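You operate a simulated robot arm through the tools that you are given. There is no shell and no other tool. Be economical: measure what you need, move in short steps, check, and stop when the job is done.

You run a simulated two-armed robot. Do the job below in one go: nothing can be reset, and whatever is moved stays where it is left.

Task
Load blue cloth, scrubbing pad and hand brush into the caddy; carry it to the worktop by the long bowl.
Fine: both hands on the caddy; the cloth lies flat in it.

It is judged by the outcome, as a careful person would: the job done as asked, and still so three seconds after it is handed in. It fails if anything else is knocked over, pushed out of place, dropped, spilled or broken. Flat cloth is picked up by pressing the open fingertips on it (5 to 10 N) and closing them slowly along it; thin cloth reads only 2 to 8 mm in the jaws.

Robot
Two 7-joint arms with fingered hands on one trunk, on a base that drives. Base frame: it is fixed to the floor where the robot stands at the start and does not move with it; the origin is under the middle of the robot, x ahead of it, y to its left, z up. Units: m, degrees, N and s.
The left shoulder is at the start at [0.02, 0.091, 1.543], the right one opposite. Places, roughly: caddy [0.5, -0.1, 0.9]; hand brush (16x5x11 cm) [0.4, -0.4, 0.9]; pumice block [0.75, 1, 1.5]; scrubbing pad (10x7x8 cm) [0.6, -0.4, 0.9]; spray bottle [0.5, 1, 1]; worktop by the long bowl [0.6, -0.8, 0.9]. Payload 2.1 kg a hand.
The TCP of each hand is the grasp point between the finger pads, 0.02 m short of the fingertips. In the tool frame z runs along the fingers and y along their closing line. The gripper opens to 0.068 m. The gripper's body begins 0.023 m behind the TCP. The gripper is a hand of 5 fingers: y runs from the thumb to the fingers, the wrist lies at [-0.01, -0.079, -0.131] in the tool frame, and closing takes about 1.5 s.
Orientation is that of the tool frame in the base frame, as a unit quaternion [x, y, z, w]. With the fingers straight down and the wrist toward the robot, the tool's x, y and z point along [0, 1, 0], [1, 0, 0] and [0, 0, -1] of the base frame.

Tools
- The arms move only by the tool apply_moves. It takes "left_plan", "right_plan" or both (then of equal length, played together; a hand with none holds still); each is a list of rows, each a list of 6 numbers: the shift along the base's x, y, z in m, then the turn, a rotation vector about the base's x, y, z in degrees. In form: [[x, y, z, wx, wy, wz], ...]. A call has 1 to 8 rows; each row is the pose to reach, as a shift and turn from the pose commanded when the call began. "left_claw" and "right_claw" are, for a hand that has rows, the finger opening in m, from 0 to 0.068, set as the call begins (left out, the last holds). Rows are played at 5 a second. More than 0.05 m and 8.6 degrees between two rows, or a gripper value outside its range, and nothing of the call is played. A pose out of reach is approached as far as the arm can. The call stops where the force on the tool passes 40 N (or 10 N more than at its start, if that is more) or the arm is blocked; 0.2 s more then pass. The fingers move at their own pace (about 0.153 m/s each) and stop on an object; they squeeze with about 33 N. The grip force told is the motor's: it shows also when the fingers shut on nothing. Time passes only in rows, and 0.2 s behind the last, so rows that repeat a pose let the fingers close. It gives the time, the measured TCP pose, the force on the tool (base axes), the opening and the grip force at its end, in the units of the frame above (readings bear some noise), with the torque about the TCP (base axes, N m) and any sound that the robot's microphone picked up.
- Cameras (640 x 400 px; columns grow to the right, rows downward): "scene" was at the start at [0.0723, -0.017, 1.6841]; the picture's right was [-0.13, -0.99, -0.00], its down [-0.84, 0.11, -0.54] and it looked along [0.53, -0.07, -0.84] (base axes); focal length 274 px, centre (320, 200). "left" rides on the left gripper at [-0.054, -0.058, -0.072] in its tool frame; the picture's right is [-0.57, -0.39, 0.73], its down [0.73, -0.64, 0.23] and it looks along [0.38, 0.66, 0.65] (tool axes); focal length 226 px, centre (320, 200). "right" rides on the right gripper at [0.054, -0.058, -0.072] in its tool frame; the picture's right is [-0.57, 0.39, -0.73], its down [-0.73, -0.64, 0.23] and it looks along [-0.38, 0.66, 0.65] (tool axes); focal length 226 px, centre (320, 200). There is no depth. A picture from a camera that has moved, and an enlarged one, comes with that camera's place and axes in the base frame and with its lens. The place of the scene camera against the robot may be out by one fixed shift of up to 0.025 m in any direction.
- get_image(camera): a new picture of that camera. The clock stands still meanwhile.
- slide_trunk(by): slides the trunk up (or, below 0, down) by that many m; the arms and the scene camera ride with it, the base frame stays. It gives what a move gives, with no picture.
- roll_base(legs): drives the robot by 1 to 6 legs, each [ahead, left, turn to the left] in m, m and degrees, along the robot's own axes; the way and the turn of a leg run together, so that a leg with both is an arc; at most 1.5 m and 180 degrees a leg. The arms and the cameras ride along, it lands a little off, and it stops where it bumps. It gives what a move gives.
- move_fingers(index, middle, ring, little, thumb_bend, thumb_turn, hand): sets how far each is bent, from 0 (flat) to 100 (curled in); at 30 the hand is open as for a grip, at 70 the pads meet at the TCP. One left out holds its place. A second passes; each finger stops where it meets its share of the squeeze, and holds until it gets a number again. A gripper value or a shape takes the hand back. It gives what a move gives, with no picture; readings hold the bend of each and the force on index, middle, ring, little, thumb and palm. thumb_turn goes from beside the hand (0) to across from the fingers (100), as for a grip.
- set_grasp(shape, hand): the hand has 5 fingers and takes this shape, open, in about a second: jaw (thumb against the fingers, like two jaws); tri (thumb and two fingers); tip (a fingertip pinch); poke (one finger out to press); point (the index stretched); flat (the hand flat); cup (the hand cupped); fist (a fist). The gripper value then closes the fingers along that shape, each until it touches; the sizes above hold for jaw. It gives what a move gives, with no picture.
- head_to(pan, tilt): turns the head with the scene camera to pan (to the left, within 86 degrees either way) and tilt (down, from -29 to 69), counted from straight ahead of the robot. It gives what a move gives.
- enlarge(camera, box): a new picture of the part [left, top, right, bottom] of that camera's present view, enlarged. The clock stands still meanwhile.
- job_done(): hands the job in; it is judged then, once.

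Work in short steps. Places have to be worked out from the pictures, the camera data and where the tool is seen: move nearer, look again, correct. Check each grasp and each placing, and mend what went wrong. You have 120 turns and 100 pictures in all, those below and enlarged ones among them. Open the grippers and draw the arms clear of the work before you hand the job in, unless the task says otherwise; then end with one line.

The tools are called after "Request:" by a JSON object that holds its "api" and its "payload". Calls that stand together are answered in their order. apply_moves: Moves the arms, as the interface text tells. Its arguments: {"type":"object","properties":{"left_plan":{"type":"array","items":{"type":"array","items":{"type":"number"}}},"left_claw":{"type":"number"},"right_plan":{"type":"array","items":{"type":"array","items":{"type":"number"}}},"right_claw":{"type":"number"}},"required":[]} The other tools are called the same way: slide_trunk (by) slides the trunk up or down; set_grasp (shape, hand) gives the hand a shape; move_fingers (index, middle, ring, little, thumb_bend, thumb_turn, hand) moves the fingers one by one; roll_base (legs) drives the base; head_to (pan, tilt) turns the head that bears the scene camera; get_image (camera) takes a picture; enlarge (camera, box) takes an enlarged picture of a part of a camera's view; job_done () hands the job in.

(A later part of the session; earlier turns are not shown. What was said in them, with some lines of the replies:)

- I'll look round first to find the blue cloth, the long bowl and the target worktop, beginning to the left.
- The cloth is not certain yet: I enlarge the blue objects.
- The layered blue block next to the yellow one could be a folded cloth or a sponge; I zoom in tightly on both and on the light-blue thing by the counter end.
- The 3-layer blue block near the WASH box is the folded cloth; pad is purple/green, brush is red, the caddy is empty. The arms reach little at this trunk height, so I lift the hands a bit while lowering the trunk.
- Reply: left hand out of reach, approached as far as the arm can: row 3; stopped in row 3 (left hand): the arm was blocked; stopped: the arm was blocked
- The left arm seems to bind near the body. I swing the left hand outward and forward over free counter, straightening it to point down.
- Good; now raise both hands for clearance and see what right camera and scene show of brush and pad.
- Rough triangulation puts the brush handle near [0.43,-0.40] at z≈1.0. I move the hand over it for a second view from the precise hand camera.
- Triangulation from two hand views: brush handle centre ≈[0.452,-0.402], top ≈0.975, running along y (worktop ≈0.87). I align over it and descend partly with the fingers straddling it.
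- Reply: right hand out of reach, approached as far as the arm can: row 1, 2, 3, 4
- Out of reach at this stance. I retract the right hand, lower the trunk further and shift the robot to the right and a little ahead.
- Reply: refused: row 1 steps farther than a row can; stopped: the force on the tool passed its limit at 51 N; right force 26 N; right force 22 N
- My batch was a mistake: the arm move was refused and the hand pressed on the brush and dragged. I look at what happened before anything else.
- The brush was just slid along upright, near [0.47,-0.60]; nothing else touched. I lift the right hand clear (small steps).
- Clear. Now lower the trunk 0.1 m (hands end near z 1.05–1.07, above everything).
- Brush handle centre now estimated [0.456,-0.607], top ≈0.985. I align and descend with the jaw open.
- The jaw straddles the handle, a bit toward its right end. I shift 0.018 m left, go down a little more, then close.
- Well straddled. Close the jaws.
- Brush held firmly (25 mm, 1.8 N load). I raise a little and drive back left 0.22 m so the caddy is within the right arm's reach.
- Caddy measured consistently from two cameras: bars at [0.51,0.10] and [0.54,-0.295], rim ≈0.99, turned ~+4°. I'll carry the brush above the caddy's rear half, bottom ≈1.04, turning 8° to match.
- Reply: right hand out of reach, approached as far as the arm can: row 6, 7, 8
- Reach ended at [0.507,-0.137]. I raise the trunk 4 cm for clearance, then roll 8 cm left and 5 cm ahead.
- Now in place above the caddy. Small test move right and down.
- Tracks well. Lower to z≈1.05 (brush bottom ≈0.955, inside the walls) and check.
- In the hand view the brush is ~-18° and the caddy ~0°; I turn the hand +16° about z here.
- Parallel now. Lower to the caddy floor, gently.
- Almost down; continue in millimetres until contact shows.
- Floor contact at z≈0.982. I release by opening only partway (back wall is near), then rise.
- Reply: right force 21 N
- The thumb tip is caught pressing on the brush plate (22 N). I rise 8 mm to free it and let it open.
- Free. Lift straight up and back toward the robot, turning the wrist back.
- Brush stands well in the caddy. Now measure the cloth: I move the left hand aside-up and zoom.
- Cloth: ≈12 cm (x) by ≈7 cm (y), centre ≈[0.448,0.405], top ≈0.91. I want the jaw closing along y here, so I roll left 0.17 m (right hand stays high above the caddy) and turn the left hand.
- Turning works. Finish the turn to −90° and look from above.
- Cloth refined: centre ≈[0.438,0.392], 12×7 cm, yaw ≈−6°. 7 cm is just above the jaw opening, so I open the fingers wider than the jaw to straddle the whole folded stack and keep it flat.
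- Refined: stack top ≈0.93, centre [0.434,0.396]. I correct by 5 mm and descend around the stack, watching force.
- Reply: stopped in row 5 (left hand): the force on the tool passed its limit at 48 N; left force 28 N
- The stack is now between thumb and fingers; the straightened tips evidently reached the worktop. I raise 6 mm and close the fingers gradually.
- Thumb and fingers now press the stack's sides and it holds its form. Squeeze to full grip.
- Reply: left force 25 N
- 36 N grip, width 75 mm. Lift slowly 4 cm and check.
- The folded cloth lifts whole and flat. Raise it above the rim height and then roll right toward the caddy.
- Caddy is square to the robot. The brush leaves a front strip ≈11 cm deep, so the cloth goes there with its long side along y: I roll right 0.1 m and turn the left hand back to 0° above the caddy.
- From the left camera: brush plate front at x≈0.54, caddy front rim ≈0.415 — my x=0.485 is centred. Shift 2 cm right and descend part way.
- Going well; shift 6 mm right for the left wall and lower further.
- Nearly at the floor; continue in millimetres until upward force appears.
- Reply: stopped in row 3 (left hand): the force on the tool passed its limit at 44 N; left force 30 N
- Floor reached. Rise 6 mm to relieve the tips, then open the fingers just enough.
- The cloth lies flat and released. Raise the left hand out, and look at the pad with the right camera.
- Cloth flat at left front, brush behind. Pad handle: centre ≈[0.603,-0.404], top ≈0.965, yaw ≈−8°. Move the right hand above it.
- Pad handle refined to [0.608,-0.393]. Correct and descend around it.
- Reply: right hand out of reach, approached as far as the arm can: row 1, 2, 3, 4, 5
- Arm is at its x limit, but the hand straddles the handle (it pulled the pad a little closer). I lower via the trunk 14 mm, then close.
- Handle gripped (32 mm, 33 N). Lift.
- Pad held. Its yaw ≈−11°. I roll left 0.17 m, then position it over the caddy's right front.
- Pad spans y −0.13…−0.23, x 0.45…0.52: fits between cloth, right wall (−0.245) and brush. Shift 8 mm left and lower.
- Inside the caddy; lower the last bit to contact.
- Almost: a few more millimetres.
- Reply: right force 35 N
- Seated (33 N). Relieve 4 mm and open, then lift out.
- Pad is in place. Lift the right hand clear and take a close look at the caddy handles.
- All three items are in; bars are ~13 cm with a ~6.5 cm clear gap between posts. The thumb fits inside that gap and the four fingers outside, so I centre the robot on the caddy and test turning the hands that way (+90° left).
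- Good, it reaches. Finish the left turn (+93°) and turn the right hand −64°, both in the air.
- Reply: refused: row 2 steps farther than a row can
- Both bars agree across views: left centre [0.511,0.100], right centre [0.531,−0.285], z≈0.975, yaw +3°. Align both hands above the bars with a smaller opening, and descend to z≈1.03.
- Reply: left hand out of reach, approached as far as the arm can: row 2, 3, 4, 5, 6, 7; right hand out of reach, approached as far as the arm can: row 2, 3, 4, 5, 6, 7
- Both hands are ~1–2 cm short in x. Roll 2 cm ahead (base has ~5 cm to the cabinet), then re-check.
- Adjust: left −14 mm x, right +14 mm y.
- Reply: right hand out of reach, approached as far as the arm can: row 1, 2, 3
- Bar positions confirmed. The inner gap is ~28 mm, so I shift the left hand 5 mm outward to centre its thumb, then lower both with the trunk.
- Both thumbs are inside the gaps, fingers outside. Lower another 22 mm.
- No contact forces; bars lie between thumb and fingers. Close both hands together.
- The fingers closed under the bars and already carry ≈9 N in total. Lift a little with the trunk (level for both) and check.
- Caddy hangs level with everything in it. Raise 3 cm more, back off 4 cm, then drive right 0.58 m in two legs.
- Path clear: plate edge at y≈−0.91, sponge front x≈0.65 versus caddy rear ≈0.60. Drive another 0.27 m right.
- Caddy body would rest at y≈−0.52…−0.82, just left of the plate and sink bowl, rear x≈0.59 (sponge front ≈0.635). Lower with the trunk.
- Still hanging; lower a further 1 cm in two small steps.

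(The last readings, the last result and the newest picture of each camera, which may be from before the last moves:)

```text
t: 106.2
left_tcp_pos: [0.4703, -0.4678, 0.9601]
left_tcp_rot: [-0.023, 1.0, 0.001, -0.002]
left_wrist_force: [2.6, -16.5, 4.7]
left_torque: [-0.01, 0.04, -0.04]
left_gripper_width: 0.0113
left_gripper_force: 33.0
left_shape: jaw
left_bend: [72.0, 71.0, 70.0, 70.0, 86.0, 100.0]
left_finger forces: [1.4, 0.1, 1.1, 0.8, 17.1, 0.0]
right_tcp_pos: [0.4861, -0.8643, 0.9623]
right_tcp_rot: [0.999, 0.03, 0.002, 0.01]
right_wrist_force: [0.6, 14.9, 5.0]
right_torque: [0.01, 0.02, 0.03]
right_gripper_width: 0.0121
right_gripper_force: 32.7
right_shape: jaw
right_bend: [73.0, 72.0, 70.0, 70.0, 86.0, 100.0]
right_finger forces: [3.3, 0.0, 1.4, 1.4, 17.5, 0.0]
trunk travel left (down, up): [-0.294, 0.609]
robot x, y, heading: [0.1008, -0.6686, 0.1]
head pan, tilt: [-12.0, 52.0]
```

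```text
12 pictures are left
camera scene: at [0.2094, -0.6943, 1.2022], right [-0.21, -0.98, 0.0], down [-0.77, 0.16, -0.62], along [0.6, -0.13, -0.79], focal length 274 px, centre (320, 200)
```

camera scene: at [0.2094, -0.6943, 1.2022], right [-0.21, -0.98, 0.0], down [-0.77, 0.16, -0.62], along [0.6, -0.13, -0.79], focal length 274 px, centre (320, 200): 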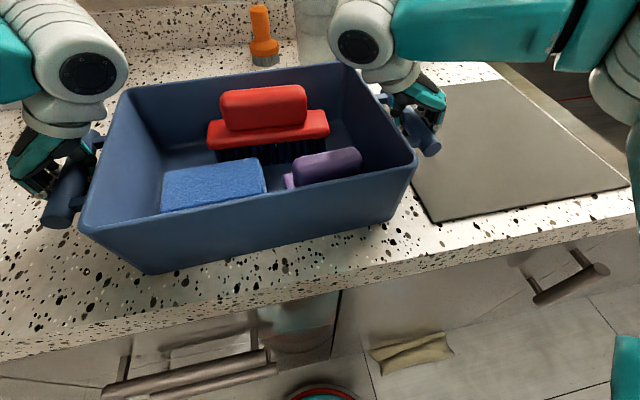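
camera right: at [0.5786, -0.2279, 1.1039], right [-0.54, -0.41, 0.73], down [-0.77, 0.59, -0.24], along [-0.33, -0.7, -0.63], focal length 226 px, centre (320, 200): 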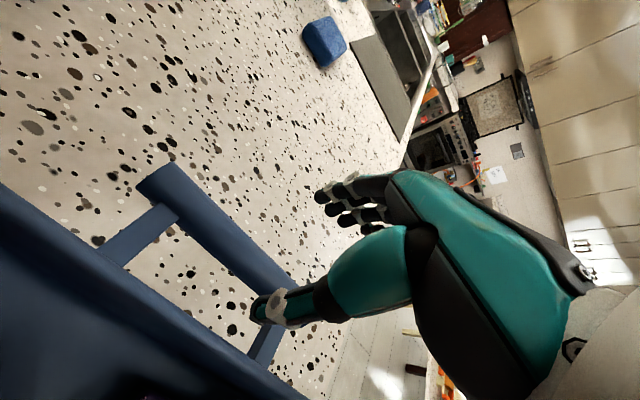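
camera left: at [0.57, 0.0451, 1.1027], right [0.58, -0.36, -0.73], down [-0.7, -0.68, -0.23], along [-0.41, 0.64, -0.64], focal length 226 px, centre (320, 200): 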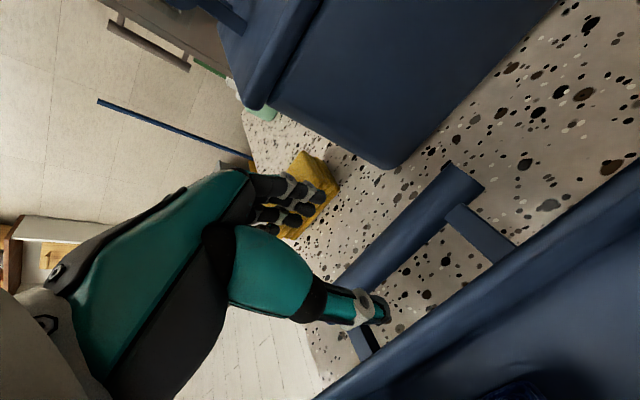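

Weight is on the worktop now. Open both hands to the same opening used on entry.

Request:
{"api": "apply_moves", "payload": {"left_plan": [[0, 0, 0, 0, 0, 0], [0, 0, 0, 0, 0, 0], [0, 0, 0, 0, 0, 0], [0, 0, 0, 0, 0, 0], [0, 0, 0, 0, 0, 0], [0, 0, 0, 0, 0, 0]], "right_plan": [[0, 0, 0, 0, 0, 0], [0, 0, 0, 0, 0, 0], [0, 0, 0, 0, 0, 0], [0, 0, 0, 0, 0, 0], [0, 0, 0, 0, 0, 0], [0, 0, 0, 0, 0, 0]], "left_claw": 0.058, "right_claw": 0.058}}

Request:
{"api": "get_image", "payload": {"camera": "scene"}}

```text
t: 107.5
left_tcp_pos: [0.4709, -0.4664, 0.9602]
left_tcp_rot: [-0.024, 1.0, 0.001, -0.003]
left_wrist_force: [0.3, 0.0, 0.6]
left_torque: [0.0, 0.02, -0.01]
left_gripper_width: 0.058
left_gripper_force: 0.2
left_shape: jaw
left_bend: [27.0, 33.0, 31.0, 32.0, 45.0, 99.0]
left_finger forces: [0.0, 0.0, 0.0, 0.0, 0.1, 0.1]
right_tcp_pos: [0.4851, -0.8638, 0.9607]
right_tcp_rot: [1.0, 0.03, 0.002, 0.01]
right_wrist_force: [0.2, -0.4, -0.6]
right_torque: [-0.02, 0.01, -0.03]
right_gripper_width: 0.0576
right_gripper_force: 0.0
right_shape: jaw
right_bend: [27.0, 33.0, 31.0, 32.0, 45.0, 99.0]
right_finger forces: [0.0, 0.1, 0.1, 0.0, 0.0, 0.1]
trunk travel left (down, up): [-0.294, 0.609]
robot x, y, heading: [0.1005, -0.6717, 0.0]
head pan, tilt: [-12.0, 52.0]
```

```text
11 pictures are left
camera scene: at [0.2096, -0.6941, 1.202], right [-0.21, -0.98, 0.0], down [-0.77, 0.16, -0.62], along [0.6, -0.13, -0.79], focal length 274 px, centre (320, 200)
```

scene: 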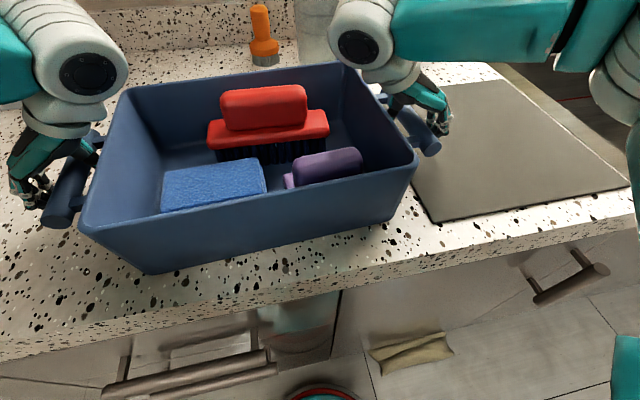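

Both hands are free and unloaded. Raise straight up by the trunk, watching the forces.

Request:
{"api": "slide_trunk", "payload": {"by": 0.05}}

Request:
{"api": "slide_trunk", "payload": {"by": 0.12}}

Request:
{"api": "get_image", "payload": {"camera": "scene"}}

```text
t: 108.5
left_tcp_pos: [0.4713, -0.4678, 1.0087]
left_tcp_rot: [-0.024, 1.0, 0.0, -0.003]
left_wrist_force: [0.1, -1.4, 1.4]
left_torque: [0.02, 0.0, 0.01]
left_gripper_width: 0.0584
left_gripper_force: 0.1
left_shape: jaw
left_bend: [27.0, 33.0, 31.0, 32.0, 45.0, 99.0]
left_finger forces: [0.1, 0.0, 0.0, 0.0, 0.0, 0.1]
right_tcp_pos: [0.4856, -0.8639, 1.0123]
right_tcp_rot: [0.999, 0.03, 0.002, 0.009]
right_wrist_force: [-0.6, 0.4, -0.1]
right_torque: [-0.03, -0.02, -0.02]
right_gripper_width: 0.0579
right_gripper_force: 0.0
right_shape: jaw
right_bend: [27.0, 33.0, 31.0, 32.0, 45.0, 99.0]
right_finger forces: [0.0, 0.0, 0.1, 0.1, 0.1, 0.0]
trunk travel left (down, up): [-0.344, 0.559]
robot x, y, heading: [0.1002, -0.6704, 0.0]
head pan, tilt: [-12.0, 52.0]
```

```text
t: 110.0
left_tcp_pos: [0.4708, -0.4673, 1.1303]
left_tcp_rot: [-0.024, 1.0, 0.001, -0.003]
left_wrist_force: [0.2, -0.1, 0.0]
left_torque: [0.0, -0.03, 0.0]
left_gripper_width: 0.0583
left_gripper_force: 0.0
left_shape: jaw
left_bend: [27.0, 33.0, 31.0, 32.0, 45.0, 99.0]
left_finger forces: [0.0, 0.0, 0.0, 0.0, 0.0, 0.1]
right_tcp_pos: [0.4809, -0.8652, 1.1404]
right_tcp_rot: [0.999, 0.03, 0.014, 0.009]
right_wrist_force: [0.3, -0.4, 0.0]
right_torque: [-0.01, 0.02, -0.03]
right_gripper_width: 0.0577
right_gripper_force: 0.0
right_shape: jaw
right_bend: [27.0, 33.0, 31.0, 32.0, 45.0, 99.0]
right_finger forces: [0.0, 0.1, 0.0, 0.1, 0.0, 0.0]
trunk travel left (down, up): [-0.464, 0.439]
robot x, y, heading: [0.0941, -0.6727, -0.3]
head pan, tilt: [-12.0, 52.0]
```

```text
10 pictures are left
camera scene: at [0.1886, -0.6941, 1.3731], right [-0.21, -0.98, 0.0], down [-0.77, 0.16, -0.62], along [0.6, -0.13, -0.79], focal length 274 px, centre (320, 200)
```

scene: 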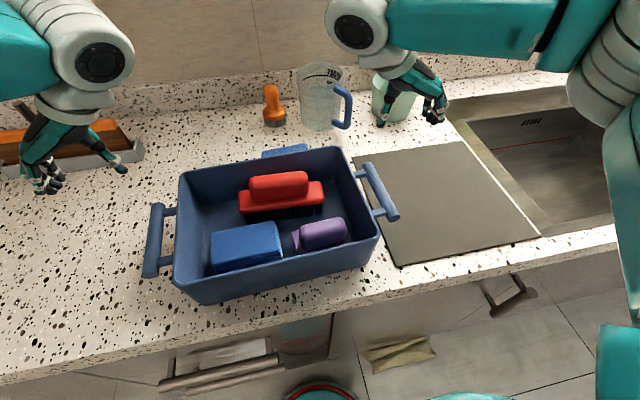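

Caddy stands on the worktop next to the sink with brush, pad and flat cloth inside; sponge, jug and others untouched. Draw the robot back and take a last look.

Request:
{"api": "roll_base", "payload": {"legs": [[-0.3, 0, 0]]}}

Request:
{"api": "head_to", "payload": {"pan": 0, "tilt": 38}}

Request:
{"api": "get_image", "payload": {"camera": "scene"}}

Request:
{"api": "enlarge", "payload": {"camera": "scene", "box": [200, 120, 480, 295]}}

```text
t: 112.0
left_tcp_pos: [0.1704, -0.4677, 1.13]
left_tcp_rot: [-0.024, 1.0, 0.001, -0.002]
left_wrist_force: [0.0, -1.1, -0.8]
left_torque: [-0.02, 0.0, 0.0]
left_gripper_width: 0.058
left_gripper_force: 0.0
left_shape: jaw
left_bend: [27.0, 33.0, 31.0, 32.0, 45.0, 99.0]
left_finger forces: [0.1, 0.0, 0.0, 0.1, 0.1, 0.0]
right_tcp_pos: [0.1817, -0.866, 1.1419]
right_tcp_rot: [0.999, 0.03, 0.014, 0.008]
right_wrist_force: [0.5, 0.6, 0.3]
right_torque: [0.0, -0.01, 0.02]
right_gripper_width: 0.0579
right_gripper_force: 0.1
right_shape: jaw
right_bend: [27.0, 33.0, 31.0, 32.0, 45.0, 99.0]
right_finger forces: [0.0, 0.1, 0.0, 0.1, 0.0, 0.1]
trunk travel left (down, up): [-0.464, 0.439]
robot x, y, heading: [-0.2009, -0.6727, -0.1]
head pan, tilt: [-12.0, 52.0]
```

```text
t: 112.8
left_tcp_pos: [0.1718, -0.4676, 1.1298]
left_tcp_rot: [-0.024, 1.0, 0.001, -0.003]
left_wrist_force: [-0.3, 0.2, 0.0]
left_torque: [-0.02, -0.01, -0.01]
left_gripper_width: 0.0579
left_gripper_force: 0.1
left_shape: jaw
left_bend: [27.0, 33.0, 31.0, 32.0, 45.0, 99.0]
left_finger forces: [0.0, 0.0, 0.0, 0.0, 0.0, 0.0]
right_tcp_pos: [0.1831, -0.8642, 1.1398]
right_tcp_rot: [0.999, 0.03, 0.014, 0.009]
right_wrist_force: [0.4, -0.1, 0.0]
right_torque: [-0.01, -0.01, 0.02]
right_gripper_width: 0.058
right_gripper_force: 0.0
right_shape: jaw
right_bend: [27.0, 33.0, 31.0, 32.0, 45.0, 99.0]
right_finger forces: [0.0, 0.0, 0.0, 0.0, 0.0, 0.0]
trunk travel left (down, up): [-0.464, 0.439]
robot x, y, heading: [-0.2036, -0.6706, -0.1]
head pan, tilt: [0.0, 38.0]
```

```text
9 pictures are left
camera scene: at [-0.0976, -0.6784, 1.393], right [0.0, -1.0, 0.0], down [-0.62, 0.0, -0.79], along [0.79, 0.0, -0.62], focal length 274 px, centre (320, 200)
```

scene: 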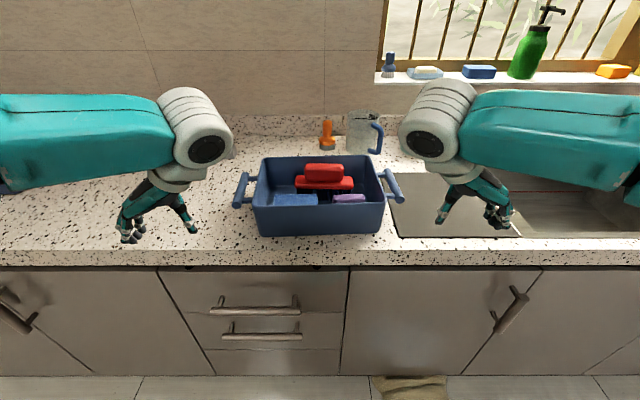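

```text
2.29 times, centred on (340, 208) of scene
camera zoom: at [-0.0976, -0.6784, 1.393], right [0.0, -1.0, 0.0], down [-0.62, 0.0, -0.79], along [0.79, 0.0, -0.62], focal length 626 px, centre (274, 183)
```

zoom: 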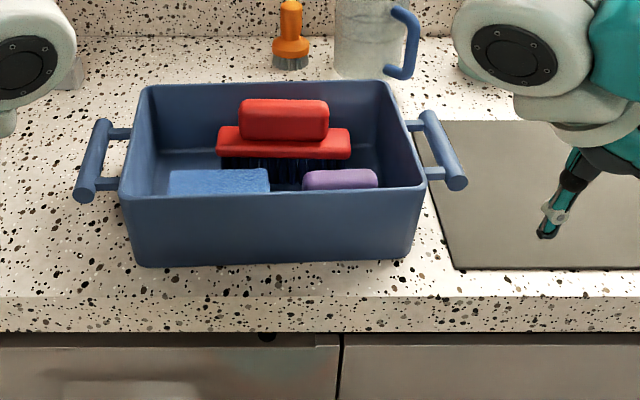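

The caddy stands stably on the worktop by the sink bowl, loaded as asked, and the hands are open and clear. I hand the job in.

Request:
{"api": "job_done", "payload": {}}

```text
The job is handed in.
```

The blue cloth (flat), scrubbing pad and hand brush are in the caddy, which I carried with both hands and set on the worktop beside the sink bowl, about 0.1 m left of the metal plate. Early on, a refused arm move made me drag the brush about 0.2 m along the worktop; it stayed upright, and the pictures show nothing else touched.
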